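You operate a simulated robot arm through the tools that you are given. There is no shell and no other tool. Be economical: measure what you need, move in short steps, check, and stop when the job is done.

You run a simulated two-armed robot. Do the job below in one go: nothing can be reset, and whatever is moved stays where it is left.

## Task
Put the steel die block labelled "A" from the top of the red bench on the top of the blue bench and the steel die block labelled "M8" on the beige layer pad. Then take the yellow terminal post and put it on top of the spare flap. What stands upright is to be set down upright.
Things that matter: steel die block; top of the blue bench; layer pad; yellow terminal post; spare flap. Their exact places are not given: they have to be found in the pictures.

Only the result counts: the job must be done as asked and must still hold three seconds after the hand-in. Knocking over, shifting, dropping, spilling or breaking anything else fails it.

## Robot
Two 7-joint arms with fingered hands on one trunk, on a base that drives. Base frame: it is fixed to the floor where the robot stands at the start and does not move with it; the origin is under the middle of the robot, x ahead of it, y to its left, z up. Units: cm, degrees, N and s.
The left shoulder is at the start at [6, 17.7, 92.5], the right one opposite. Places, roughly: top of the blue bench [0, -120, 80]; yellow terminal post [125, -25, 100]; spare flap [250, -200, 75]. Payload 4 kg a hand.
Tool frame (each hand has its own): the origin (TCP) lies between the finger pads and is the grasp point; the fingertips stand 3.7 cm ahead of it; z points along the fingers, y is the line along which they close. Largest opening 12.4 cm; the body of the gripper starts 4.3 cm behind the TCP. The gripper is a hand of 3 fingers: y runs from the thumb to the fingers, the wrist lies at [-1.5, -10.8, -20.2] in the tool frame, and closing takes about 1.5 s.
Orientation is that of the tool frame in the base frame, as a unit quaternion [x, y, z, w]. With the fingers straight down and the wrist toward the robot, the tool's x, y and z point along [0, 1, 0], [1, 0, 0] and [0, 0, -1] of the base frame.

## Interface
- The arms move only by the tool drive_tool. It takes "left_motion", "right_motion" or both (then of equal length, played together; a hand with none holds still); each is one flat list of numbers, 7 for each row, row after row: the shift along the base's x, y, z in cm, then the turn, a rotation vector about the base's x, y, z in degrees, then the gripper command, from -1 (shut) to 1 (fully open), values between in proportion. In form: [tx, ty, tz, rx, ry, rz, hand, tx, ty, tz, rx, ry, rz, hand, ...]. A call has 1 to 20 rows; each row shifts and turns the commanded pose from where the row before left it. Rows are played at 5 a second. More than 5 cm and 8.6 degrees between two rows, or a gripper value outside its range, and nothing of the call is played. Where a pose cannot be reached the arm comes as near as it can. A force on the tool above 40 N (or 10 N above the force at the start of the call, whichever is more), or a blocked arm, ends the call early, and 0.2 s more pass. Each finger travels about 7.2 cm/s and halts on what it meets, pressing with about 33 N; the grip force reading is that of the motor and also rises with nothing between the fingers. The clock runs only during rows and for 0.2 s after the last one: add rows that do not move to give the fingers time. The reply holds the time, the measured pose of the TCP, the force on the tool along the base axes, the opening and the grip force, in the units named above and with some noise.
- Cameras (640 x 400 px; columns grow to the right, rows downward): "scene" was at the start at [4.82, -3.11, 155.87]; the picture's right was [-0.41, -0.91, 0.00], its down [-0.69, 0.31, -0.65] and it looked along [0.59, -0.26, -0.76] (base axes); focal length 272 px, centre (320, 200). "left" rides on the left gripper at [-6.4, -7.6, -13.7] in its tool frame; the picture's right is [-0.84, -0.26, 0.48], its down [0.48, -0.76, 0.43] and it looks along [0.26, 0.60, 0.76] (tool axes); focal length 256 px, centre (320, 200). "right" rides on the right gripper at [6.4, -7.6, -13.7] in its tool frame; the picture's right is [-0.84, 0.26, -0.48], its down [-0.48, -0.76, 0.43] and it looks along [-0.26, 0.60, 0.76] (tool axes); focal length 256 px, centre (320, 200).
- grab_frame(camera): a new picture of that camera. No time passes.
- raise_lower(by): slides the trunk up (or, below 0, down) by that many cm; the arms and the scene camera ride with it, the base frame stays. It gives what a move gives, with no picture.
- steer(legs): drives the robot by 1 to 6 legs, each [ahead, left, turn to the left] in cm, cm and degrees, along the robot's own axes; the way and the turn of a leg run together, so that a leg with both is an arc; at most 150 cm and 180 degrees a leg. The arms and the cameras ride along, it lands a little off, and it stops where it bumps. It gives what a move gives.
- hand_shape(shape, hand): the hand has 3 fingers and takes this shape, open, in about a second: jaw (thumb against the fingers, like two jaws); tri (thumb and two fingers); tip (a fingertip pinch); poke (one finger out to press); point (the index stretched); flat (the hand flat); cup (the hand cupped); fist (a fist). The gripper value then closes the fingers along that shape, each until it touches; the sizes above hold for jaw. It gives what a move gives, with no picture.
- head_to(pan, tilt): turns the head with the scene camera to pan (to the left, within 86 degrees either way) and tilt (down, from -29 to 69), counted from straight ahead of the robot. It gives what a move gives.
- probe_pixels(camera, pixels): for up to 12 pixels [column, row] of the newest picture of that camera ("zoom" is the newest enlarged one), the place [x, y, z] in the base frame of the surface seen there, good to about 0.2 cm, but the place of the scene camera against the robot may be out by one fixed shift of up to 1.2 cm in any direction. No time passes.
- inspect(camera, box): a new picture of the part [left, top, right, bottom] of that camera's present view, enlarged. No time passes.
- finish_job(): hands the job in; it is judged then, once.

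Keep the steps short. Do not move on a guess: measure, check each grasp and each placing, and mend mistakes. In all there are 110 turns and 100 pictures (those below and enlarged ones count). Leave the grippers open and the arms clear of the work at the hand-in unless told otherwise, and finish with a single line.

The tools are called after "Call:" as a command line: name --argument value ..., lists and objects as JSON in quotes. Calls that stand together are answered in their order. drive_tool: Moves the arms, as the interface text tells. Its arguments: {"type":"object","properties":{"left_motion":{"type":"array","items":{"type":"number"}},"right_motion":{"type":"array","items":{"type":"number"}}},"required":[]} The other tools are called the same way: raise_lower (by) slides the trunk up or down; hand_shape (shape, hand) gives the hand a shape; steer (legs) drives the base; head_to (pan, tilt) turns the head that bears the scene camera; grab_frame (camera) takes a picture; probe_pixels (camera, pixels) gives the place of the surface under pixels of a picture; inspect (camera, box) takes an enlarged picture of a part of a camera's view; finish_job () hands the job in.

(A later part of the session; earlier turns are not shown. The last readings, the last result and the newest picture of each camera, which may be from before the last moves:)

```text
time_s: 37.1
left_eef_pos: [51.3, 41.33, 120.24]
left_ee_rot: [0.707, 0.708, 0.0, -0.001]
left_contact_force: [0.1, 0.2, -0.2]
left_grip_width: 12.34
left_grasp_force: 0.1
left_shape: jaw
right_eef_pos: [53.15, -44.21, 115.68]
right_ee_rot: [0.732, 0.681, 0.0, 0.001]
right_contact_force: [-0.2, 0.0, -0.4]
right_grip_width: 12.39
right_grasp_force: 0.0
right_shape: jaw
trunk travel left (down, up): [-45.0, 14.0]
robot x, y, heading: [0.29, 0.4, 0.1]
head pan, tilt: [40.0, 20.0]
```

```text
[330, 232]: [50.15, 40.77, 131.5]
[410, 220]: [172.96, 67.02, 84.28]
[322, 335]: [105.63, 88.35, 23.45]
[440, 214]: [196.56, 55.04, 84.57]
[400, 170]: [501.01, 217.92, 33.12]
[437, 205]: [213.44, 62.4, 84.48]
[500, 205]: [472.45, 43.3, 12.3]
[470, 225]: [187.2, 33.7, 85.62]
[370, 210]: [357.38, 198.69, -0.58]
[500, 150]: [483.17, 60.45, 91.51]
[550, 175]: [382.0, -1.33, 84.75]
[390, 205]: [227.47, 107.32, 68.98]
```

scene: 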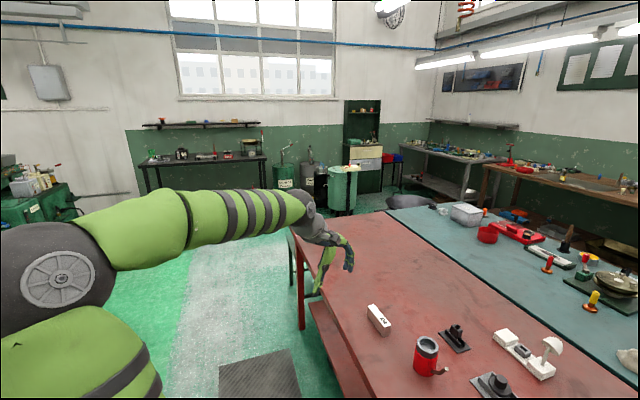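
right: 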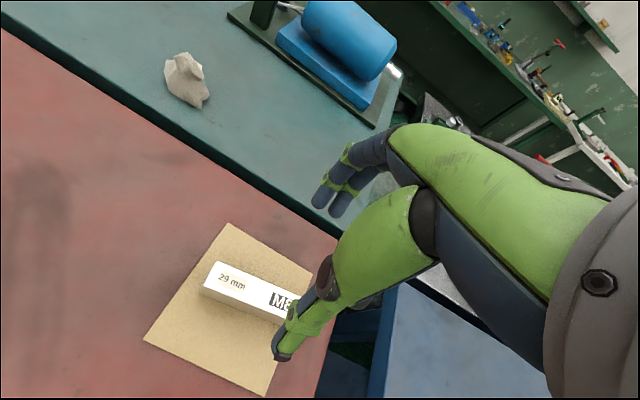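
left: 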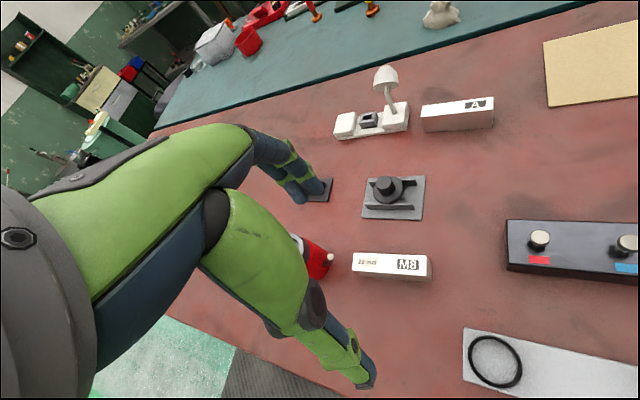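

Call:
head_to --pan -84 --tilt 25

Call:
grab_frame --camera "scene"

Call:
probe_pixels --camera "scene" --pixels '[[380, 200], [460, 225], [400, 305], [440, 290], [430, 240], [230, 170], [500, 215], [450, 320], [300, 170], [150, 190], [330, 180], [520, 300]]'

```text
time_s: 39.2
left_eef_pos: [51.4, 41.29, 120.29]
left_ee_rot: [0.707, 0.707, 0.0, 0.0]
left_contact_force: [-0.1, -0.4, 0.2]
left_grip_width: 12.38
left_grasp_force: 0.2
left_shape: jaw
right_eef_pos: [53.24, -44.23, 115.75]
right_ee_rot: [0.732, 0.681, 0.0, 0.0]
right_contact_force: [-0.2, 0.1, -0.2]
right_grip_width: 12.38
right_grasp_force: 0.0
right_shape: jaw
trunk travel left (down, up): [-45.0, 14.0]
robot x, y, heading: [0.36, -0.06, 0.0]
head pan, tilt: [-84.0, 25.0]
```

```text
69 pictures are left
```

scene: 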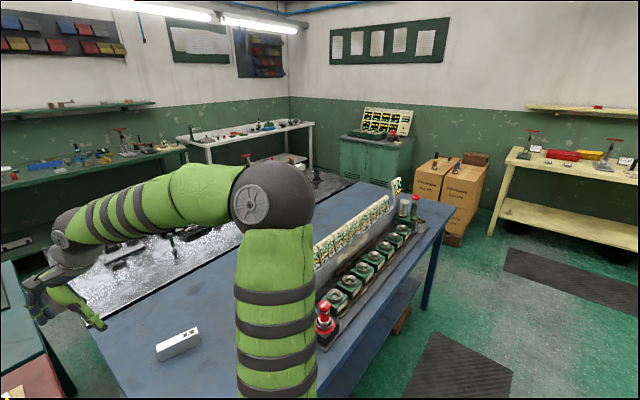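

```text
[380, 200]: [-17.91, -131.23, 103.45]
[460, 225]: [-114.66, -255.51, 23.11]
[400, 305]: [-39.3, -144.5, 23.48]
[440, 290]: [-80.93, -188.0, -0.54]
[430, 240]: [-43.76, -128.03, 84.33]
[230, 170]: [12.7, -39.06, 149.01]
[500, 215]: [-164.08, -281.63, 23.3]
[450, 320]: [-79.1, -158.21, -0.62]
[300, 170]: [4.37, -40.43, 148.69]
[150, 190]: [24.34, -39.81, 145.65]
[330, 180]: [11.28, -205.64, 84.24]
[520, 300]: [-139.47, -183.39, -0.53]
```

Right-hand way looks free: blue bench's right end at about 190 cm to the right, then boxes beyond. I tuck the arms, raise the trunk, turn to face along the benches, and strafe right in parts.

Call:
drive_tool --right_motion '[-1, 3, 1, 0, 0, 0, 1, -1, 3, 1, 0, 0, 0, 1, -1, 3, 1, 0, 0, 0, 1, -1, 3, 1, 0, 0, 0, 1, -0.5, 3, 1, 0, 0, 0, 1, 0, 3, 0, 0, 0, 0, 1]' --left_motion '[-0.7, -3, 0, 0, 0, 0, 1, -0.7, -3, 0, 0, 0, 0, 1, -0.7, -3, 0, 0, 0, 0, 1, -0.7, -3, 0, 0, 0, 0, 1, 0, -3, 0, 0, 0, 0, 1, 0, -2, 0, 0, 0, 0, 1]'

Call:
raise_lower --by 10

Call:
steer --legs '[[-15, 0, 0], [0, 0, -31.5], [0, -110, 0]]'

Call:
head_to --pan -50 --tilt 25

Call:
grab_frame --camera "scene"

```text
time_s: 40.6
left_eef_pos: [48.42, 24.34, 120.14]
left_ee_rot: [0.708, 0.707, 0.0, 0.0]
left_contact_force: [0.1, -0.2, -0.4]
left_grip_width: 12.36
left_grasp_force: 0.1
left_shape: jaw
right_eef_pos: [48.73, -26.08, 120.68]
right_ee_rot: [0.732, 0.682, 0.001, 0.0]
right_contact_force: [0.1, 0.6, 0.2]
right_grip_width: 12.36
right_grasp_force: 0.1
right_shape: jaw
trunk travel left (down, up): [-45.0, 14.0]
robot x, y, heading: [-0.22, -0.11, 0.3]
head pan, tilt: [-84.0, 25.0]
```

```text
time_s: 41.9
left_eef_pos: [48.46, 24.37, 130.14]
left_ee_rot: [0.707, 0.707, 0.0, 0.0]
left_contact_force: [-0.7, -0.3, 0.1]
left_grip_width: 12.37
left_grasp_force: 0.0
left_shape: jaw
right_eef_pos: [48.85, -26.07, 130.77]
right_ee_rot: [0.731, 0.682, 0.0, 0.0]
right_contact_force: [0.7, -0.1, -0.2]
right_grip_width: 12.37
right_grasp_force: 0.0
right_shape: jaw
trunk travel left (down, up): [-55.0, 4.0]
robot x, y, heading: [0.04, 0.54, -0.1]
head pan, tilt: [-84.0, 25.0]
```

```text
time_s: 49.9
left_eef_pos: [-17.89, -96.4, 130.18]
left_ee_rot: [0.874, 0.486, 0.0, -0.001]
left_contact_force: [0.1, -0.6, 0.6]
left_grip_width: 12.38
left_grasp_force: 0.1
left_shape: jaw
right_eef_pos: [-44.35, -139.43, 130.7]
right_ee_rot: [0.891, 0.454, 0.0, 0.0]
right_contact_force: [0.5, -0.3, -1.1]
right_grip_width: 12.35
right_grasp_force: 0.1
right_shape: jaw
trunk travel left (down, up): [-55.0, 4.0]
robot x, y, heading: [-71.88, -91.31, -31.9]
head pan, tilt: [-84.0, 25.0]
```

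```text
time_s: 50.9
left_eef_pos: [-17.9, -96.33, 130.18]
left_ee_rot: [0.874, 0.485, 0.001, 0.0]
left_contact_force: [0.0, -0.2, -0.4]
left_grip_width: 12.36
left_grasp_force: 0.1
left_shape: jaw
right_eef_pos: [-44.31, -139.34, 130.71]
right_ee_rot: [0.891, 0.455, 0.0, 0.0]
right_contact_force: [0.2, 1.2, 0.0]
right_grip_width: 12.37
right_grasp_force: 0.2
right_shape: jaw
trunk travel left (down, up): [-55.0, 4.0]
robot x, y, heading: [-71.97, -91.38, -31.9]
head pan, tilt: [-50.0, 25.0]
```

```text
68 pictures are left
```

scene: 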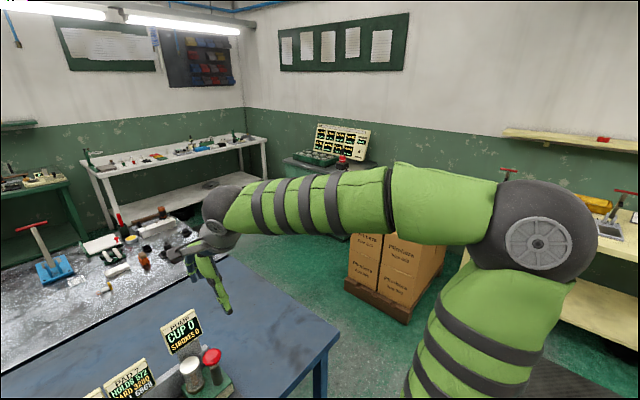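

Call:
probe_pixels --camera "scene" --pixels '[[337, 342], [240, 268], [315, 395], [172, 215], [350, 285], [405, 318], [285, 180], [90, 170], [160, 200], [300, 270], [235, 240], [340, 245]]'

```text
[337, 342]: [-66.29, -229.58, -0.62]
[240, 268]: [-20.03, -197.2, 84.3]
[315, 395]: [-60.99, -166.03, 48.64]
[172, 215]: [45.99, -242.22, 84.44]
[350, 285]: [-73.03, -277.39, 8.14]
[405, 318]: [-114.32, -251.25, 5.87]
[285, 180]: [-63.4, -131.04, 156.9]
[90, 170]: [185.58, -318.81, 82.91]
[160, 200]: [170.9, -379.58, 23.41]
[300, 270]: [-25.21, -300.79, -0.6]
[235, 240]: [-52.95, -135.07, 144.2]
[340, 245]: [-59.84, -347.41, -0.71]
```

Passage between bench end (v≈-182) and boxes (v≈-274) is 92 cm wide. Strafe right 112, then ahead.

Call:
steer --legs '[[0, -112, 0], [100, 0, 0]]'

Call:
head_to --pan 0 --tilt 30

Call:
grab_frame --camera "scene"

```text
time_s: 61.6
left_eef_pos: [7.94, -248.64, 130.21]
left_ee_rot: [0.877, 0.48, 0.0, 0.0]
left_contact_force: [-0.7, -1.1, -0.4]
left_grip_width: 12.37
left_grasp_force: 0.0
left_shape: jaw
right_eef_pos: [-18.93, -291.33, 130.72]
right_ee_rot: [0.894, 0.449, 0.0, 0.0]
right_contact_force: [0.1, -0.1, 0.5]
right_grip_width: 12.39
right_grasp_force: 0.2
right_shape: jaw
trunk travel left (down, up): [-55.0, 4.0]
robot x, y, heading: [-45.9, -242.85, -32.5]
head pan, tilt: [-50.0, 25.0]
```

```text
time_s: 62.8
left_eef_pos: [7.97, -248.59, 130.22]
left_ee_rot: [0.877, 0.48, 0.0, 0.0]
left_contact_force: [0.1, -0.1, 1.2]
left_grip_width: 12.35
left_grasp_force: 0.1
left_shape: jaw
right_eef_pos: [-18.89, -291.3, 130.66]
right_ee_rot: [0.894, 0.447, 0.0, 0.001]
right_contact_force: [0.2, 0.1, 0.2]
right_grip_width: 12.39
right_grasp_force: 0.1
right_shape: jaw
trunk travel left (down, up): [-55.0, 4.0]
robot x, y, heading: [-45.76, -242.79, -32.4]
head pan, tilt: [0.0, 30.0]
```

```text
67 pictures are left
```

scene: 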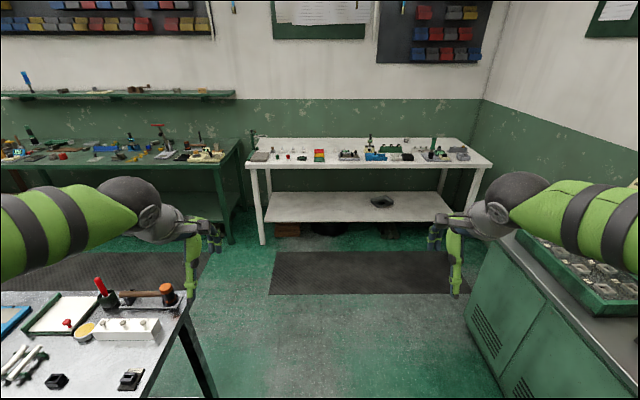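

Call:
probe_pixels --camera "scene" --pixels '[[262, 243], [250, 166], [480, 167], [465, 310], [188, 298], [205, 395], [215, 155], [20, 168], [520, 235], [600, 350]]'

Call:
inspect --camera "scene" --box '[240, 110, 500, 280]'

Call:
inspect --camera "scene" --box '[0, 60, 250, 220]'

```text
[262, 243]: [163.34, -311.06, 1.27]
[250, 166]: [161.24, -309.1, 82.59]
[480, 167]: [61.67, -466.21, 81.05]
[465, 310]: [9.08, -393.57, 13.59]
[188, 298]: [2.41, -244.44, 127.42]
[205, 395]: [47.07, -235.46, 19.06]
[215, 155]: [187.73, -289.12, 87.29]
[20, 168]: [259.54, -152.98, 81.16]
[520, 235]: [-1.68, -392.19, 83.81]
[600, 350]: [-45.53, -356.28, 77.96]
```

```text
2.35 times, centred on (370, 195) of scene
```

zoom: 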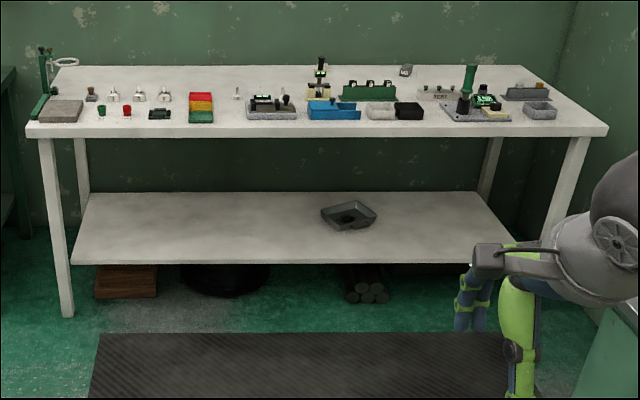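

```text
2.50 times, centred on (125, 140) of scene
```

zoom: 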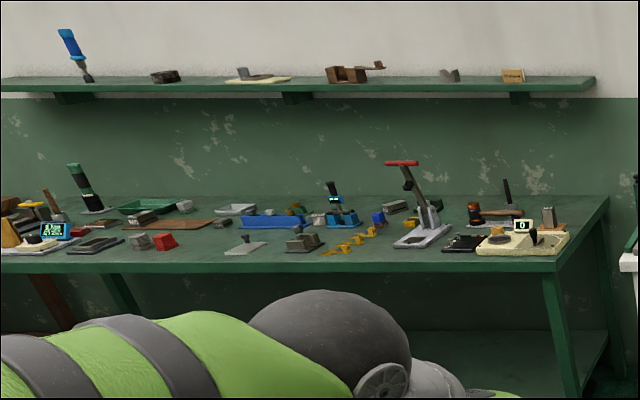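

Aisle between silver bench and the rear benches (front edge u≈300) is free. Go ahead 145 and strafe left 150 then look at the rear green bench.

Call:
steer --legs '[[144, 0, 1], [0, 130, 0]]'

Call:
head_to --pan 15 --tilt 40

Call:
grab_frame --camera "scene"

```text
time_s: 76.2
left_eef_pos: [200.69, -218.77, 130.2]
left_ee_rot: [0.879, 0.477, 0.0, 0.0]
left_contact_force: [-0.1, 0.4, -0.2]
left_grip_width: 12.39
left_grasp_force: 0.0
left_shape: jaw
right_eef_pos: [173.59, -261.41, 130.73]
right_ee_rot: [0.895, 0.445, 0.0, 0.0]
right_contact_force: [0.7, -0.8, -0.5]
right_grip_width: 12.39
right_grasp_force: 0.1
right_shape: jaw
trunk travel left (down, up): [-55.0, 4.0]
robot x, y, heading: [146.78, -212.71, -33.0]
head pan, tilt: [0.0, 30.0]
```

```text
time_s: 76.9
left_eef_pos: [200.67, -218.85, 130.15]
left_ee_rot: [0.879, 0.478, 0.0, 0.0]
left_contact_force: [0.0, -0.3, -0.1]
left_grip_width: 12.38
left_grasp_force: 0.0
left_shape: jaw
right_eef_pos: [173.43, -261.41, 130.64]
right_ee_rot: [0.895, 0.446, 0.0, 0.0]
right_contact_force: [0.7, 0.1, 0.2]
right_grip_width: 12.37
right_grasp_force: 0.0
right_shape: jaw
trunk travel left (down, up): [-55.0, 4.0]
robot x, y, heading: [146.8, -212.95, -33.1]
head pan, tilt: [15.0, 40.0]
```

```text
64 pictures are left
```

scene: 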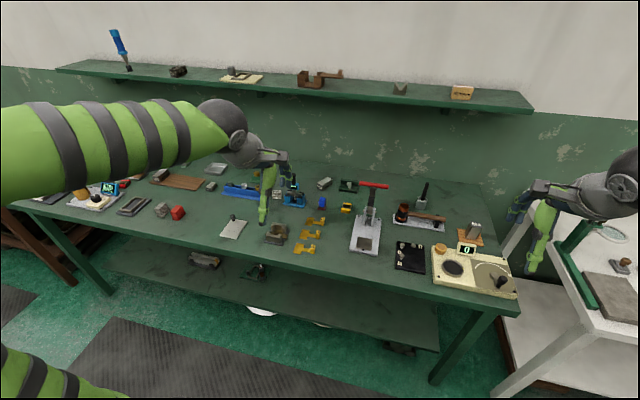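

Call:
inspect --camera "scene" --box '[190, 150, 350, 260]'

Call:
probe_pixels --camera "scene" --pixels '[[233, 228], [278, 235], [135, 207], [243, 190], [215, 168], [180, 182], [410, 255], [360, 240], [205, 260], [255, 272], [325, 255], [430, 300]]'

Call:
inspect --camera "scene" --box '[20, 150, 240, 290]'

```text
3.64 times, centred on (270, 205) of scene
```

zoom: 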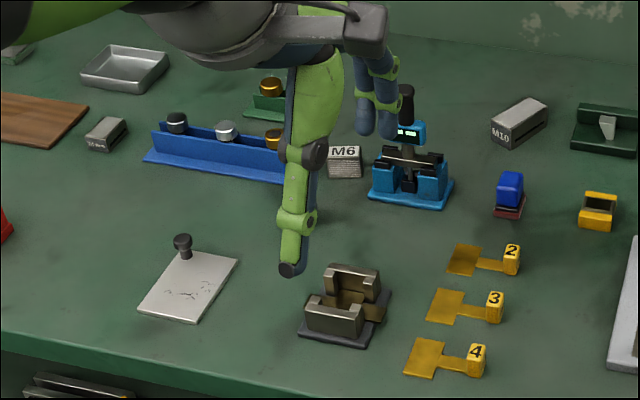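

```text
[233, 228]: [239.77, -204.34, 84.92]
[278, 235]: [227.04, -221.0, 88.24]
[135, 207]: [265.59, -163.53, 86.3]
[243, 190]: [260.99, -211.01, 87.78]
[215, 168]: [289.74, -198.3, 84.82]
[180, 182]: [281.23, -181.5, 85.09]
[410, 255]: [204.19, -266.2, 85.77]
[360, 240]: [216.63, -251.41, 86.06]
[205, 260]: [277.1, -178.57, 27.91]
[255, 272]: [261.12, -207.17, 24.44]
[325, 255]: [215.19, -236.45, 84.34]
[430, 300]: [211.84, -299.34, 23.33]
```

```text
2.86 times, centred on (130, 220) of scene
```

zoom: 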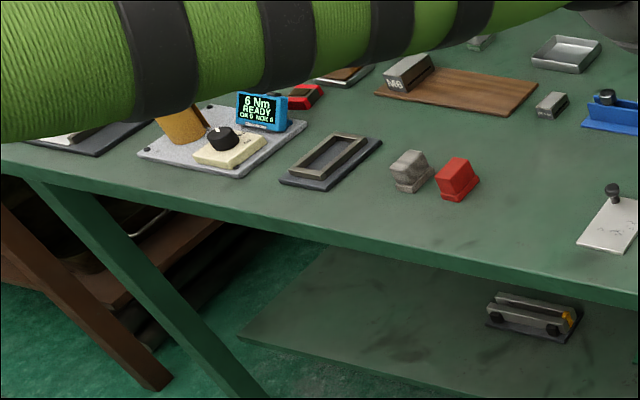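

The loose grey plate with a knob at about (240, -204) is the spare flap. Now to the post: strafe left 131, turn about, look.

Call:
steer --legs '[[0, 131, 1.5], [0, 0, 90], [0, 0, 90]]'

Call:
head_to --pan -15 --tilt 40

Call:
grab_frame --camera "scene"

```text
time_s: 91.2
left_eef_pos: [161.68, -97.82, 130.15]
left_ee_rot: [-0.495, 0.869, 0.0, 0.001]
left_contact_force: [-0.3, -0.2, 0.7]
left_grip_width: 12.39
left_grasp_force: 0.1
left_shape: jaw
right_eef_pos: [187.04, -54.06, 130.83]
right_ee_rot: [-0.464, 0.886, 0.0, 0.0]
right_contact_force: [0.1, 0.1, -0.3]
right_grip_width: 12.37
right_grasp_force: 0.0
right_shape: jaw
trunk travel left (down, up): [-55.0, 4.0]
robot x, y, heading: [215.65, -101.38, 149.1]
head pan, tilt: [15.0, 40.0]
```

```text
time_s: 92.1
left_eef_pos: [161.67, -97.7, 130.21]
left_ee_rot: [-0.495, 0.869, 0.001, 0.0]
left_contact_force: [0.3, 0.1, 0.6]
left_grip_width: 12.36
left_grasp_force: 0.0
left_shape: jaw
right_eef_pos: [187.02, -54.06, 130.66]
right_ee_rot: [-0.464, 0.886, 0.0, 0.0]
right_contact_force: [0.2, -0.1, -0.1]
right_grip_width: 12.36
right_grasp_force: 0.1
right_shape: jaw
trunk travel left (down, up): [-55.0, 4.0]
robot x, y, heading: [215.81, -101.16, 149.2]
head pan, tilt: [-15.0, 40.0]
```

```text
61 pictures are left
```

scene: 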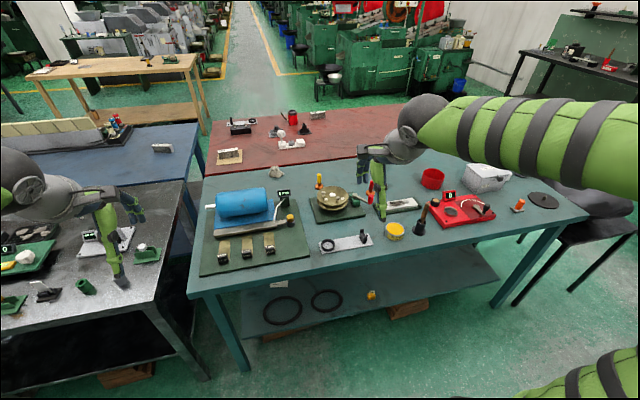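

Call:
inspect --camera "scene" --box '[200, 140, 440, 290]'

Call:
probe_pixels --camera "zoom" --pixels '[[319, 95], [319, 115], [318, 125], [318, 132], [360, 150], [360, 128], [340, 180], [405, 165], [260, 150], [240, 125], [215, 145], [230, 220]]'

```text
2.67 times, centred on (320, 215) of scene
```

zoom: 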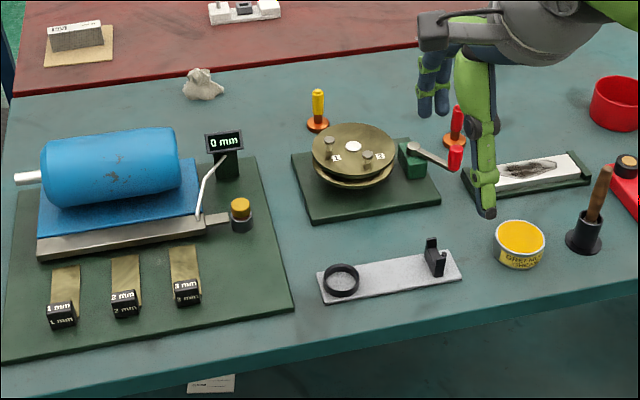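

```text
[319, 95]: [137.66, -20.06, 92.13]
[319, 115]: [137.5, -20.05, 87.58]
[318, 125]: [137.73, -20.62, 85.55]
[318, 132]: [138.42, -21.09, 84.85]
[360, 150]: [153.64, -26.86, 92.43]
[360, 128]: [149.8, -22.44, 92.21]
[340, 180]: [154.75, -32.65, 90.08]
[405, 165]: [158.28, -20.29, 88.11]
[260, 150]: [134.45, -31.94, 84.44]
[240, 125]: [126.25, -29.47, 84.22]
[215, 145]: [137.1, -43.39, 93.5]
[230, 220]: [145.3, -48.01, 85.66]
```

Post stands clear, about 9 cm tall, stem in yellow, base copper; disk machine's edge ~10 cm from it. Drive 28 closer and lower the trunk back by 10.

Call:
steer --legs '[[27, 0, 0]]'

Call:
raise_lower --by -10

Call:
grab_frame --camera "right"

Call:
grab_frame --camera "scene"

```text
time_s: 94.0
left_eef_pos: [138.41, -84.1, 130.2]
left_ee_rot: [-0.496, 0.868, -0.001, 0.0]
left_contact_force: [-0.3, 0.4, -0.2]
left_grip_width: 12.4
left_grasp_force: 0.0
left_shape: jaw
right_eef_pos: [163.64, -40.43, 130.79]
right_ee_rot: [-0.465, 0.885, -0.001, 0.0]
right_contact_force: [0.9, 0.2, 0.0]
right_grip_width: 12.38
right_grasp_force: 0.0
right_shape: jaw
trunk travel left (down, up): [-55.0, 4.0]
robot x, y, heading: [192.22, -87.36, 149.6]
head pan, tilt: [-15.0, 40.0]
```

```text
time_s: 95.3
left_eef_pos: [138.37, -84.13, 120.23]
left_ee_rot: [-0.497, 0.868, 0.0, 0.0]
left_contact_force: [0.7, 0.7, 0.5]
left_grip_width: 12.37
left_grasp_force: 0.0
left_shape: jaw
right_eef_pos: [163.71, -40.38, 120.69]
right_ee_rot: [-0.466, 0.885, 0.0, 0.001]
right_contact_force: [-0.1, -0.9, 1.0]
right_grip_width: 12.38
right_grasp_force: 0.1
right_shape: jaw
trunk travel left (down, up): [-45.0, 14.0]
robot x, y, heading: [192.23, -87.9, 149.3]
head pan, tilt: [-15.0, 40.0]
```

```text
59 pictures are left
```

right: 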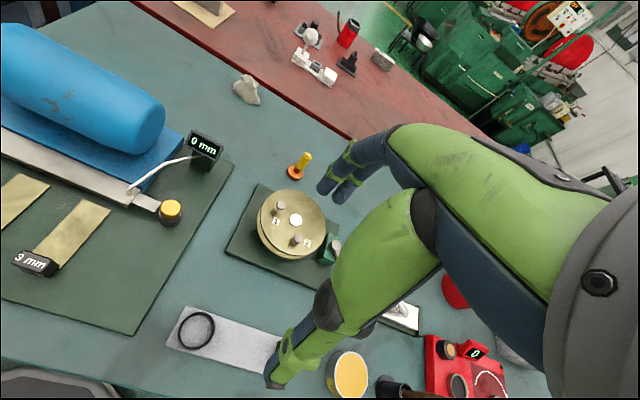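

```text
58 pictures are left
```

scene: 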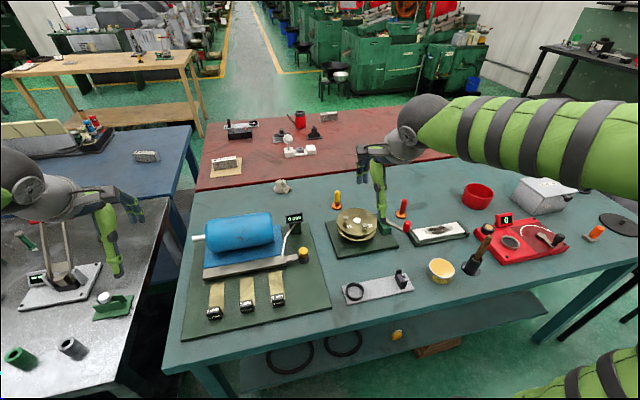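

Call:
inspect --camera "right" --box '[220, 140, 380, 240]'

Call:
probe_pixels --camera "zoom" --pixels '[[340, 58], [348, 56], [325, 85], [310, 110], [290, 112], [285, 150], [330, 100], [240, 205], [320, 280], [420, 240], [290, 320], [295, 200]]'

```text
4.00 times, centred on (300, 190) of right
```

zoom: 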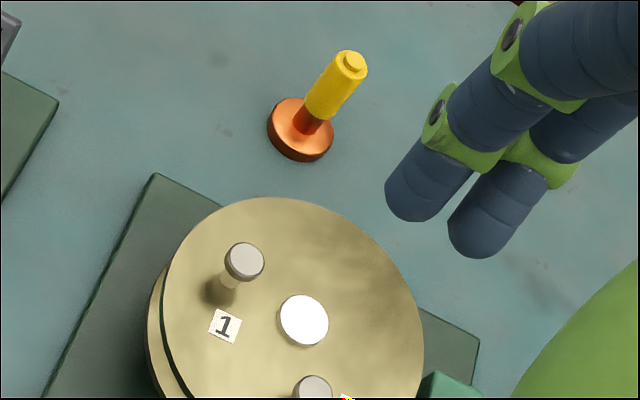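

```text
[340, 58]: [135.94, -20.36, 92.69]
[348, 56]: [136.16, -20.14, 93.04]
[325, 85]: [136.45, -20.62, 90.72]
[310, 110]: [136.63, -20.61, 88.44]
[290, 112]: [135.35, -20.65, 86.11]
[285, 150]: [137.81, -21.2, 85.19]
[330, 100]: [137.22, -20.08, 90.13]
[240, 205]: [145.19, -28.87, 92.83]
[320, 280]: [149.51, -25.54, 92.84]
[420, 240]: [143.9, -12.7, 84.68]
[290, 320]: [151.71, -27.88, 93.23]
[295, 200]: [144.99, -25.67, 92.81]
```

Post axis (136.2, -20.2), top 93.0, base top 86.1, yellow part from ~88.6 up. Move the right hand above it at z≈104 with opening about 8 cm.

Call:
drive_tool --right_motion '[-3.44, 2.52, -2, 0, 0, 0, 0.3, -3.44, 2.52, -2, 0, 0, 0, 0.3, -3.44, 2.52, -2, 0, 0, 0, 0.3, -3.44, 2.52, -2, 0, 0, 0, 0.3, -3.44, 2.52, -2, 0, 0, 0, 0.3, -3.44, 2.52, -2, 0, 0, 0, 0.3, -3.44, 2.52, -2, 0, 0, 0, 0.3, -3.44, 2.52, -2, 0, 0, 0, 0.3, 0, 0, 0, 0, 0, 0, 0.3]'

Call:
grab_frame --camera "right"

```text
time_s: 97.3
left_eef_pos: [138.4, -84.13, 120.16]
left_ee_rot: [-0.497, 0.868, 0.0, 0.0]
left_contact_force: [0.1, 0.4, 0.4]
left_grip_width: 12.39
left_grasp_force: 0.2
left_shape: jaw
right_eef_pos: [136.17, -20.08, 104.52]
right_ee_rot: [-0.466, 0.885, 0.0, 0.0]
right_contact_force: [0.8, -0.3, -0.1]
right_grip_width: 8.1
right_grasp_force: 0.2
right_shape: jaw
trunk travel left (down, up): [-45.0, 14.0]
robot x, y, heading: [192.56, -87.94, 149.4]
head pan, tilt: [-15.0, 40.0]
```

```text
56 pictures are left
```

right: 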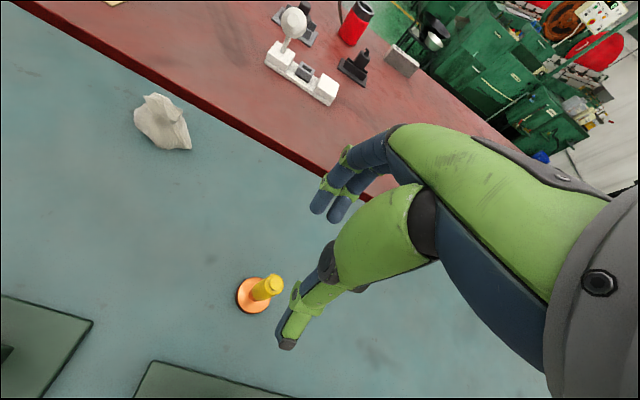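

Call:
probe_pixels --camera "right" --pixels '[[272, 281], [262, 290], [276, 280], [244, 290], [250, 305], [270, 286]]'

```text
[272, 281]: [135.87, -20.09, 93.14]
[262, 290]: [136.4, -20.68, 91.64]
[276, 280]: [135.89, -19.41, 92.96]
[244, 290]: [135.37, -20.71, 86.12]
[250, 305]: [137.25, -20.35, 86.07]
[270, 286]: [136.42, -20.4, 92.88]
```

TCP is over the axis. Descend 13.2 straight down.

Call:
drive_tool --right_motion '[0, 0, -4, 0, 0, 0, 0.3, 0, 0, -4, 0, 0, 0, 0.3, 0, 0, -3, 0, 0, 0, 0.3, 0, 0, -1.5, 0, 0, 0, 0.3, 0, 0, -0.6, 0, 0, 0, 0.3, 0, 0, 0, 0, 0, 0, 0.3]'

Call:
grab_frame --camera "right"

```text
time_s: 98.7
left_eef_pos: [138.45, -84.12, 120.22]
left_ee_rot: [-0.496, 0.868, 0.001, 0.0]
left_contact_force: [-0.2, -0.1, -0.6]
left_grip_width: 12.37
left_grasp_force: 0.1
left_shape: jaw
right_eef_pos: [136.15, -20.12, 91.72]
right_ee_rot: [-0.465, 0.885, 0.0, 0.0]
right_contact_force: [-0.1, -0.1, -0.9]
right_grip_width: 8.07
right_grasp_force: 0.0
right_shape: jaw
trunk travel left (down, up): [-45.0, 14.0]
robot x, y, heading: [192.59, -87.87, 149.3]
head pan, tilt: [-15.0, 40.0]
```

```text
55 pictures are left
```

right: 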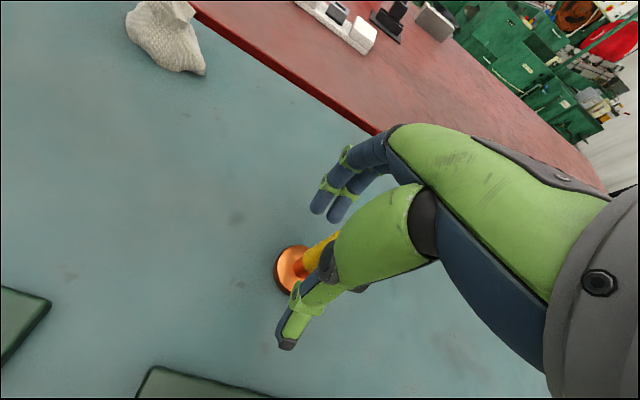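

Close the fingers in ramped steps.

Call:
drive_tool --right_motion '[0, 0, -0.2, 0, 0, 0, 0.1, 0, 0, 0, 0, 0, 0, -0.1, 0, 0, 0, 0, 0, 0, -0.3, 0, 0, 0, 0, 0, 0, -0.45, 0, 0, 0, 0, 0, 0, -0.55, 0, 0, 0, 0, 0, 0, -0.65, 0, 0, 0, 0, 0, 0, -0.75, 0, 0, 0, 0, 0, 0, -0.85, 0, 0, 0, 0, 0, 0, -1, 0, 0, 0, 0, 0, 0, -1, 0, 0, 0, 0, 0, 0, -1]'

Call:
grab_frame --camera "right"

```text
time_s: 101.1
left_eef_pos: [138.47, -84.19, 120.29]
left_ee_rot: [-0.496, 0.868, 0.0, 0.0]
left_contact_force: [-0.2, 0.3, -0.5]
left_grip_width: 12.35
left_grasp_force: 0.1
left_shape: jaw
right_eef_pos: [136.11, -20.41, 91.44]
right_ee_rot: [-0.465, 0.885, 0.0, -0.001]
right_contact_force: [-0.3, -0.9, 2.6]
right_grip_width: 0.22
right_grasp_force: 32.7
right_shape: jaw
trunk travel left (down, up): [-45.0, 14.0]
robot x, y, heading: [192.69, -87.47, 149.2]
head pan, tilt: [-15.0, 40.0]
```

```text
54 pictures are left
```

right: 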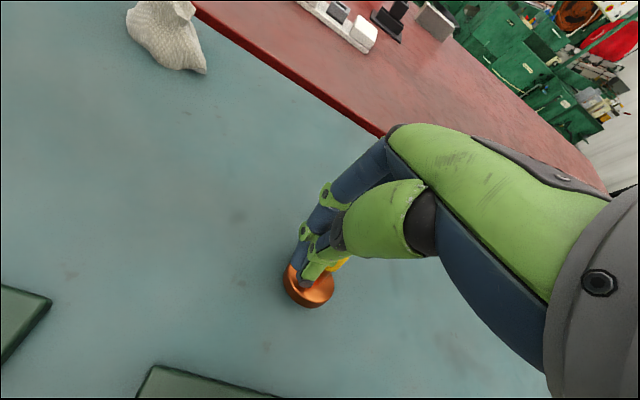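

Width 0.22 – the post seems to have slid beside the pads. Enlarge.

Call:
inspect --camera "right" --box '[250, 200, 410, 320]'

Call:
inspect --camera "scene" --box '[280, 140, 440, 240]'

```text
3.33 times, centred on (330, 260) of right
```

zoom: 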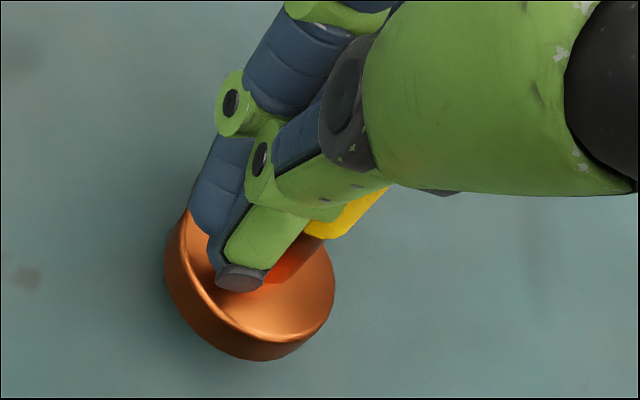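

```text
4.00 times, centred on (360, 190) of scene
```

zoom: 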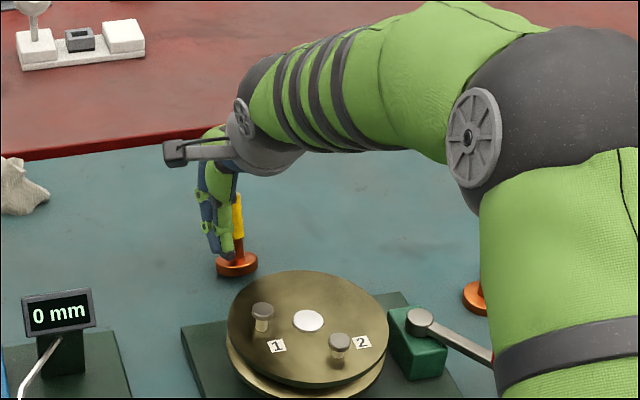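

It slid out to the tool's -x side but still stands. Open slowly and re-measure.

Call:
drive_tool --right_motion '[0, 0, 0, 0, 0, 0, -0.7, 0, 0, 0, 0, 0, 0, -0.4, 0, 0, 0, 0, 0, 0, -0.1, 0, 0, 0, 0, 0, 0, 0.2, 0, 0, 0, 0, 0, 0, 0.3, 0, 0, 0, 0, 0, 0, 0.3, 0, 0, 3, 0, 0, 0, 0.3, 0, 0, 4, 0, 0, 0, 0.3, 0, 0, 4, 0, 0, 0, 0.3, 0, 0, 2, 0, 0, 0, 0.3, 0, 0, 0, 0, 0, 0, 0.3]'

Call:
inspect --camera "right" --box '[190, 220, 350, 320]'

```text
time_s: 103.5
left_eef_pos: [138.33, -84.18, 120.21]
left_ee_rot: [-0.497, 0.868, 0.0, 0.0]
left_contact_force: [0.1, 0.2, 0.0]
left_grip_width: 12.37
left_grasp_force: 0.0
left_shape: jaw
right_eef_pos: [136.22, -20.31, 104.55]
right_ee_rot: [-0.465, 0.885, 0.0, 0.0]
right_contact_force: [0.0, 1.0, -0.3]
right_grip_width: 8.01
right_grasp_force: 0.1
right_shape: jaw
trunk travel left (down, up): [-45.0, 14.0]
robot x, y, heading: [192.73, -87.67, 149.6]
head pan, tilt: [-15.0, 40.0]
```

```text
4.00 times, centred on (270, 270) of right
```

zoom: 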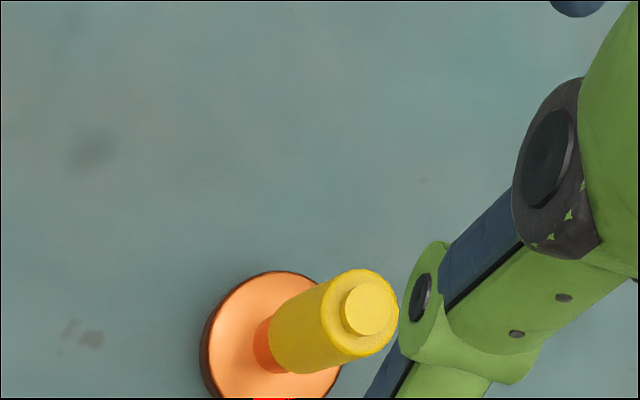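

Call:
probe_pixels --camera "zoom" --pixels '[[370, 308], [390, 325], [350, 300], [375, 285], [340, 340], [300, 320], [230, 320], [290, 280], [330, 290]]'

Call:
grab_frame --camera "right"

```text
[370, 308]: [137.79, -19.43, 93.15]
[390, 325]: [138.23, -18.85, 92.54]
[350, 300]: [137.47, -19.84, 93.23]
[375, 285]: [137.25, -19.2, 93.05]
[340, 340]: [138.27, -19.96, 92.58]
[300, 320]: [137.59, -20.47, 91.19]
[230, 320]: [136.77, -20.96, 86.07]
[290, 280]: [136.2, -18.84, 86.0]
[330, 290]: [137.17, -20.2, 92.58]
```

```text
50 pictures are left
```

right: 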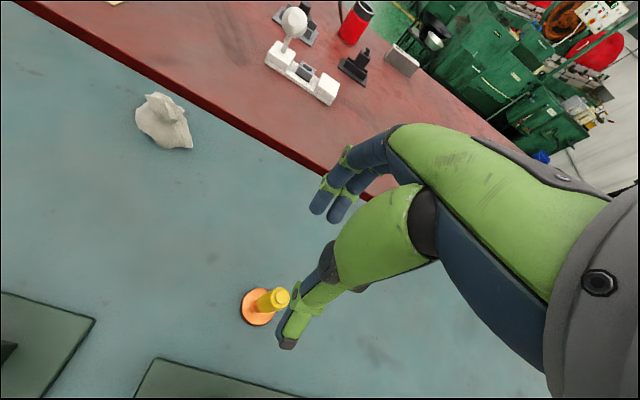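

The post stands at (137.8, -19.4). Parallel jaws let the round stem roll out; I try the "tri" shape, closing it in the air first to see where the fingertips meet.

Call:
hand_shape --shape "tri" --hand "right"

Call:
grab_frame --camera "right"

Call:
drive_tool --right_motion '[0, 0, 2, 0, 0, 0, 0, 0, 0, 0, 0, 0, 0, -0.5, 0, 0, 0, 0, 0, 0, -0.5, 0, 0, 0, 0, 0, 0, -0.5, 0, 0, 0, 0, 0, 0, -0.5, 0, 0, 0, 0, 0, 0, -0.5, 0, 0, 0, 0, 0, 0, -0.5]'

Call:
grab_frame --camera "right"

```text
time_s: 104.4
left_eef_pos: [138.46, -84.11, 120.12]
left_ee_rot: [-0.496, 0.868, 0.001, 0.0]
left_contact_force: [-0.5, 0.6, 0.1]
left_grip_width: 12.35
left_grasp_force: 0.0
left_shape: jaw
right_eef_pos: [136.2, -20.31, 104.5]
right_ee_rot: [-0.465, 0.885, 0.0, 0.0]
right_contact_force: [0.1, -0.3, 0.4]
right_grip_width: 12.34
right_grasp_force: 0.0
right_shape: tri
trunk travel left (down, up): [-45.0, 14.0]
robot x, y, heading: [192.5, -87.72, 149.3]
head pan, tilt: [-15.0, 40.0]
```

```text
49 pictures are left
```

right: 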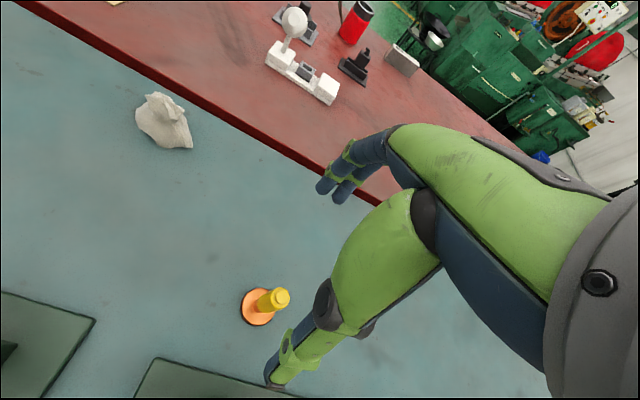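

```text
time_s: 106.0
left_eef_pos: [138.45, -84.05, 120.15]
left_ee_rot: [-0.497, 0.868, 0.001, 0.0]
left_contact_force: [0.1, 0.1, -0.1]
left_grip_width: 12.38
left_grasp_force: 0.0
left_shape: jaw
right_eef_pos: [136.21, -20.31, 106.42]
right_ee_rot: [-0.465, 0.885, 0.0, 0.0]
right_contact_force: [-0.4, -0.5, 0.2]
right_grip_width: 3.13
right_grasp_force: 0.1
right_shape: tri
trunk travel left (down, up): [-45.0, 14.0]
robot x, y, heading: [192.48, -87.81, 149.4]
head pan, tilt: [-15.0, 40.0]
```

```text
48 pictures are left
```

right: 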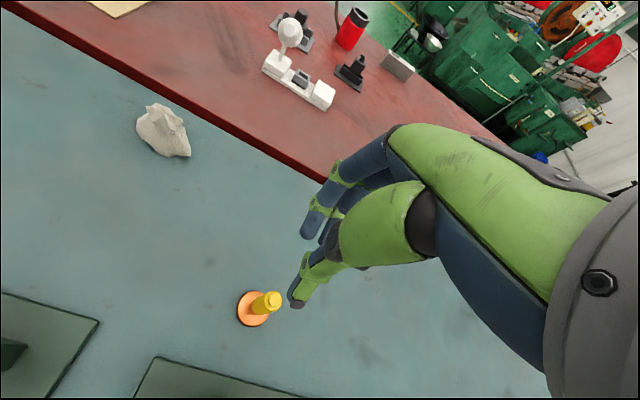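

Call:
inspect --camera "right" --box '[270, 190, 398, 320]'

Call:
probe_pixels --camera "right" --pixels '[[307, 232], [316, 210], [325, 238], [328, 228], [296, 298], [312, 285], [325, 265]]'

```text
3.08 times, centred on (334, 255) of right
```

zoom: 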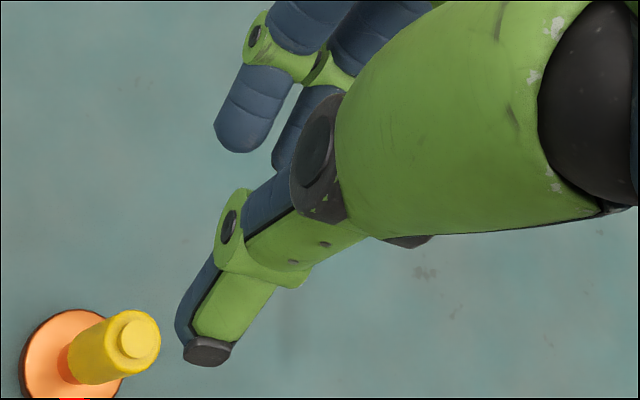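

```text
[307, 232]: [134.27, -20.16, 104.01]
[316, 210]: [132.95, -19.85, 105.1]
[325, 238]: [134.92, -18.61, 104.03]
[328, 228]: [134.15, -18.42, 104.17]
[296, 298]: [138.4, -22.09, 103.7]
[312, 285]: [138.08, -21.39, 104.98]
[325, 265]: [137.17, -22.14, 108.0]
```

In "tri" the two fingers straddle the thumb line at x≈±0.9, a cradle for the post. Open to ~8 cm, shift over (137.8, -19.4) and descend to z≈91.

Call:
drive_tool --right_motion '[0, 0, 0, 0, 0, 0, 0.3, 0.8, 0.45, 0, 0, 0, 0, 0.3, 0.8, 0.45, 0, 0, 0, 0, 0.3, 0, 0, 0, 0, 0, 0, 0.3, 0, 0, -4, 0, 0, 0, 0.3, 0, 0, -3, 0, 0, 0, 0.3, 0, 0, 0, 0, 0, 0, 0.3]'

Call:
grab_frame --camera "right"

```text
time_s: 107.6
left_eef_pos: [138.47, -84.03, 120.27]
left_ee_rot: [-0.496, 0.868, 0.0, 0.0]
left_contact_force: [-0.4, -0.4, -0.2]
left_grip_width: 12.36
left_grasp_force: 0.1
left_shape: jaw
right_eef_pos: [137.83, -19.43, 99.43]
right_ee_rot: [-0.465, 0.886, 0.0, 0.0]
right_contact_force: [0.0, 0.1, 0.1]
right_grip_width: 8.02
right_grasp_force: 0.0
right_shape: tri
trunk travel left (down, up): [-45.0, 14.0]
robot x, y, heading: [192.53, -87.44, 149.5]
head pan, tilt: [-15.0, 40.0]
```

```text
46 pictures are left
```

right: 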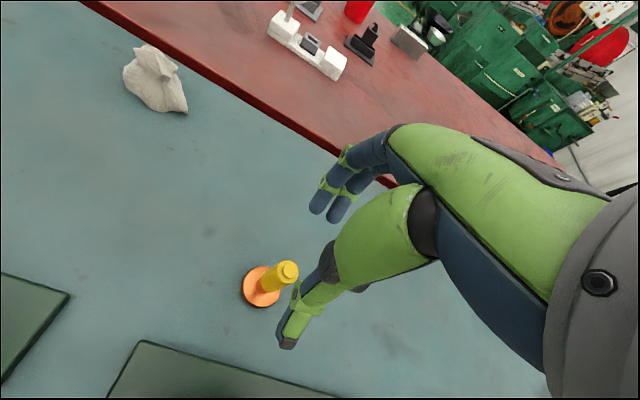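

Call:
probe_pixels --camera "right" --pixels '[[288, 270], [285, 268], [291, 274], [290, 267], [250, 275], [270, 300]]'

Call:
drive_tool --right_motion '[0, 0, -3, 0, 0, 0, 0.3, 0, 0, -3, 0, 0, 0, 0.3, 0, 0, -1.5, 0, 0, 0, 0.3, 0, 0, -0.9, 0, 0, 0, 0.3, 0, 0, 0, 0, 0, 0, 0.3]'

Call:
inspect --camera "right" --box '[250, 190, 400, 320]'

```text
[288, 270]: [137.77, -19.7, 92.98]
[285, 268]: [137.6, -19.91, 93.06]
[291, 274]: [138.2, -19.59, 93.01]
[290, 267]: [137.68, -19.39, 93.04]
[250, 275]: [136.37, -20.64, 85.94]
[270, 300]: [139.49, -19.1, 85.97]
```

```text
time_s: 108.8
left_eef_pos: [138.48, -84.08, 120.18]
left_ee_rot: [-0.496, 0.868, 0.0, 0.0]
left_contact_force: [0.4, 0.2, -0.6]
left_grip_width: 12.36
left_grasp_force: 0.1
left_shape: jaw
right_eef_pos: [137.84, -19.28, 90.99]
right_ee_rot: [-0.465, 0.885, -0.001, 0.0]
right_contact_force: [1.0, 0.8, 0.3]
right_grip_width: 8.02
right_grasp_force: 0.0
right_shape: tri
trunk travel left (down, up): [-45.0, 14.0]
robot x, y, heading: [192.72, -87.69, 149.6]
head pan, tilt: [-15.0, 40.0]
```

```text
3.08 times, centred on (325, 255) of right
```

zoom: 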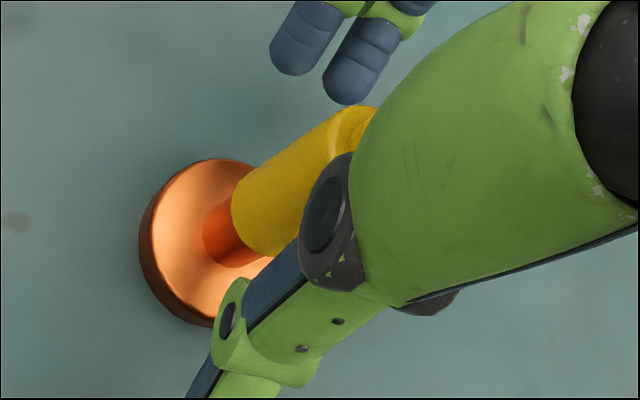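

Centred within 0.3. Shift -0.2 in y and close to about 3 cm, then look.

Call:
drive_tool --right_motion '[0, -0.2, 0, 0, 0, 0, 0.1, 0, 0, 0, 0, 0, 0, -0.1, 0, 0, 0, 0, 0, 0, -0.3, 0, 0, 0, 0, 0, 0, -0.4, 0, 0, 0, 0, 0, 0, -0.5, 0, 0, 0, 0, 0, 0, -0.5]'

Call:
inspect --camera "right" --box '[250, 190, 400, 320]'

```text
time_s: 110.2
left_eef_pos: [138.42, -84.11, 120.17]
left_ee_rot: [-0.496, 0.868, 0.0, 0.0]
left_contact_force: [-0.4, 0.6, 0.5]
left_grip_width: 12.36
left_grasp_force: 0.1
left_shape: jaw
right_eef_pos: [137.96, -19.61, 91.14]
right_ee_rot: [-0.465, 0.885, 0.0, 0.0]
right_contact_force: [0.0, 0.1, 0.2]
right_grip_width: 3.14
right_grasp_force: 0.0
right_shape: tri
trunk travel left (down, up): [-45.0, 14.0]
robot x, y, heading: [192.74, -87.48, 149.7]
head pan, tilt: [-15.0, 40.0]
```

```text
3.08 times, centred on (325, 255) of right
```

zoom: 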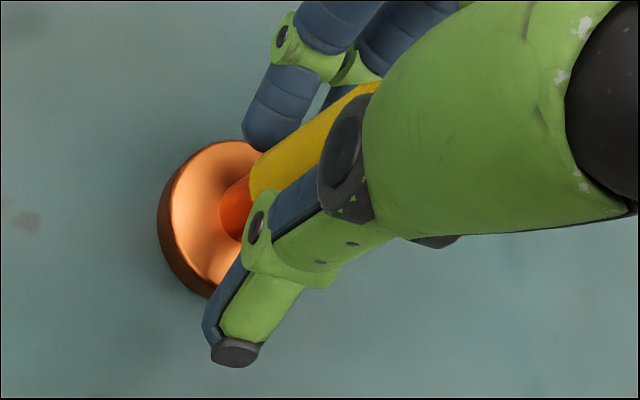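

The post is between thumb and the two fingers. Close on.

Call:
drive_tool --right_motion '[0, 0, 0, 0, 0, 0, -0.6, 0, 0, 0, 0, 0, 0, -0.65, 0, 0, 0, 0, 0, 0, -0.7, 0, 0, 0, 0, 0, 0, -0.75, 0, 0, 0, 0, 0, 0, -0.8, 0, 0, 0, 0, 0, 0, -0.8]'

Call:
inspect --camera "right" --box '[250, 190, 400, 320]'

```text
time_s: 111.6
left_eef_pos: [138.48, -84.09, 120.25]
left_ee_rot: [-0.496, 0.868, 0.0, -0.001]
left_contact_force: [-0.3, 0.0, 0.0]
left_grip_width: 12.38
left_grasp_force: 0.1
left_shape: jaw
right_eef_pos: [137.84, -19.66, 91.16]
right_ee_rot: [-0.465, 0.885, 0.001, -0.001]
right_contact_force: [-1.3, 1.7, 10.5]
right_grip_width: 1.33
right_grasp_force: 32.7
right_shape: tri
trunk travel left (down, up): [-45.0, 14.0]
robot x, y, heading: [192.69, -87.33, 149.8]
head pan, tilt: [-15.0, 40.0]
```

```text
3.08 times, centred on (325, 255) of right
```

zoom: 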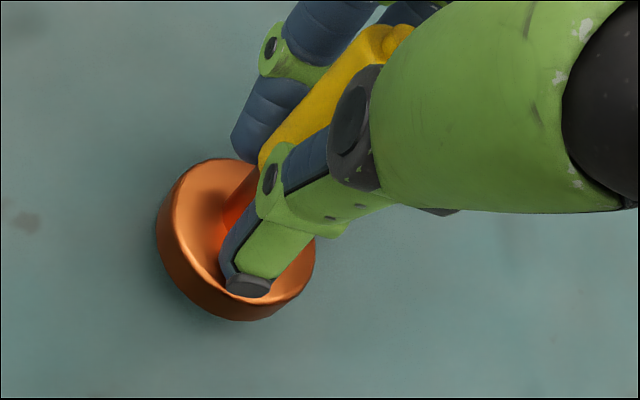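

Gripped at 1.33 cm, 33 N. Tighten, lift a bit and check.

Call:
drive_tool --right_motion '[0, 0, 0, 0, 0, 0, -1, 0, 0, 0, 0, 0, 0, -1, 0, 0, 1, 0, 0, 0, -1, 0, 0, 2, 0, 0, 0, -1, 0, 0, 3, 0, 0, 0, -1, 0, 0, 4, 0, 0, 0, -1, 0, 0, 0, 0, 0, 0, -1]'

Call:
grab_frame --camera "right"

Call:
inspect --camera "scene" --box '[300, 120, 460, 230]'

```text
time_s: 113.2
left_eef_pos: [138.4, -84.02, 120.1]
left_ee_rot: [-0.496, 0.868, 0.001, 0.0]
left_contact_force: [-0.4, 0.0, -0.2]
left_grip_width: 12.39
left_grasp_force: 0.0
left_shape: jaw
right_eef_pos: [137.8, -19.53, 101.07]
right_ee_rot: [-0.465, 0.885, -0.001, 0.001]
right_contact_force: [0.1, -1.1, -0.9]
right_grip_width: 1.29
right_grasp_force: 33.2
right_shape: tri
trunk travel left (down, up): [-45.0, 14.0]
robot x, y, heading: [192.52, -87.36, 149.4]
head pan, tilt: [-15.0, 40.0]
```

```text
42 pictures are left
```

right: 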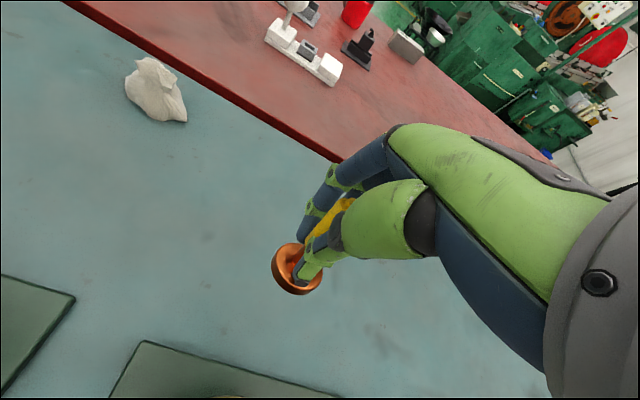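

```text
3.64 times, centred on (380, 175) of scene
```

zoom: 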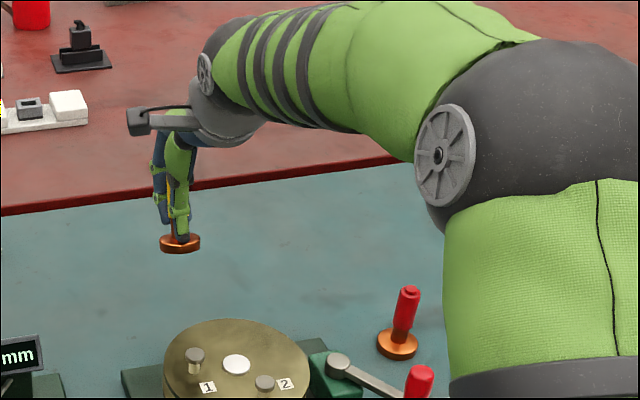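

Lifted. Measure the base for tilt.

Call:
inspect --camera "right" --box '[250, 180, 380, 310]'

Call:
probe_pixels --camera "zoom" --pixels '[[230, 230], [205, 210], [195, 260], [225, 310], [270, 335], [310, 330], [240, 210], [325, 300], [320, 200], [300, 230]]'

```text
3.08 times, centred on (315, 245) of right
```

zoom: 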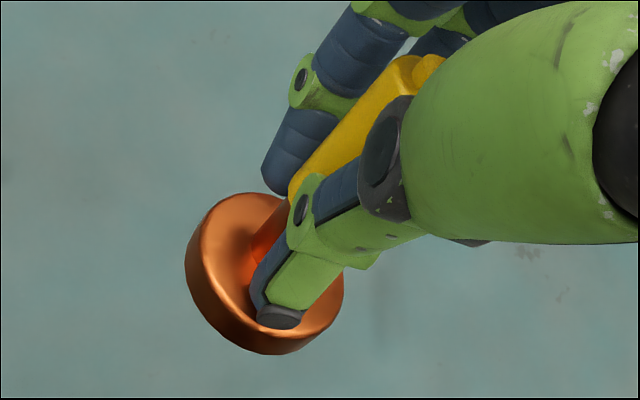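

```text
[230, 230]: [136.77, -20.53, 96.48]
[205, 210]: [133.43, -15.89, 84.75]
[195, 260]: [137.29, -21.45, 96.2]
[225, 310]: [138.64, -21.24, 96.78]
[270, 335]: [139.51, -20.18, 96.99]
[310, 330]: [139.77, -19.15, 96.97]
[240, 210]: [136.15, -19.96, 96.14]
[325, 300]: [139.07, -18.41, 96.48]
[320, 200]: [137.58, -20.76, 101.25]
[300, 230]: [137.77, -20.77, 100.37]
```

The base plane seems tilted (thumb side higher). Look from the left hand camera for a side view.

Call:
grab_frame --camera "left"

```text
39 pictures are left
```

left: 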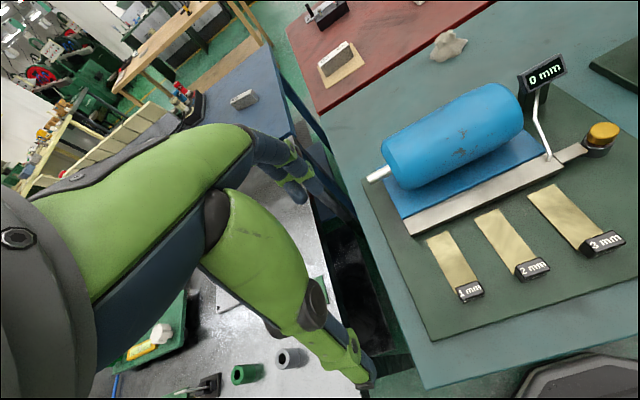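

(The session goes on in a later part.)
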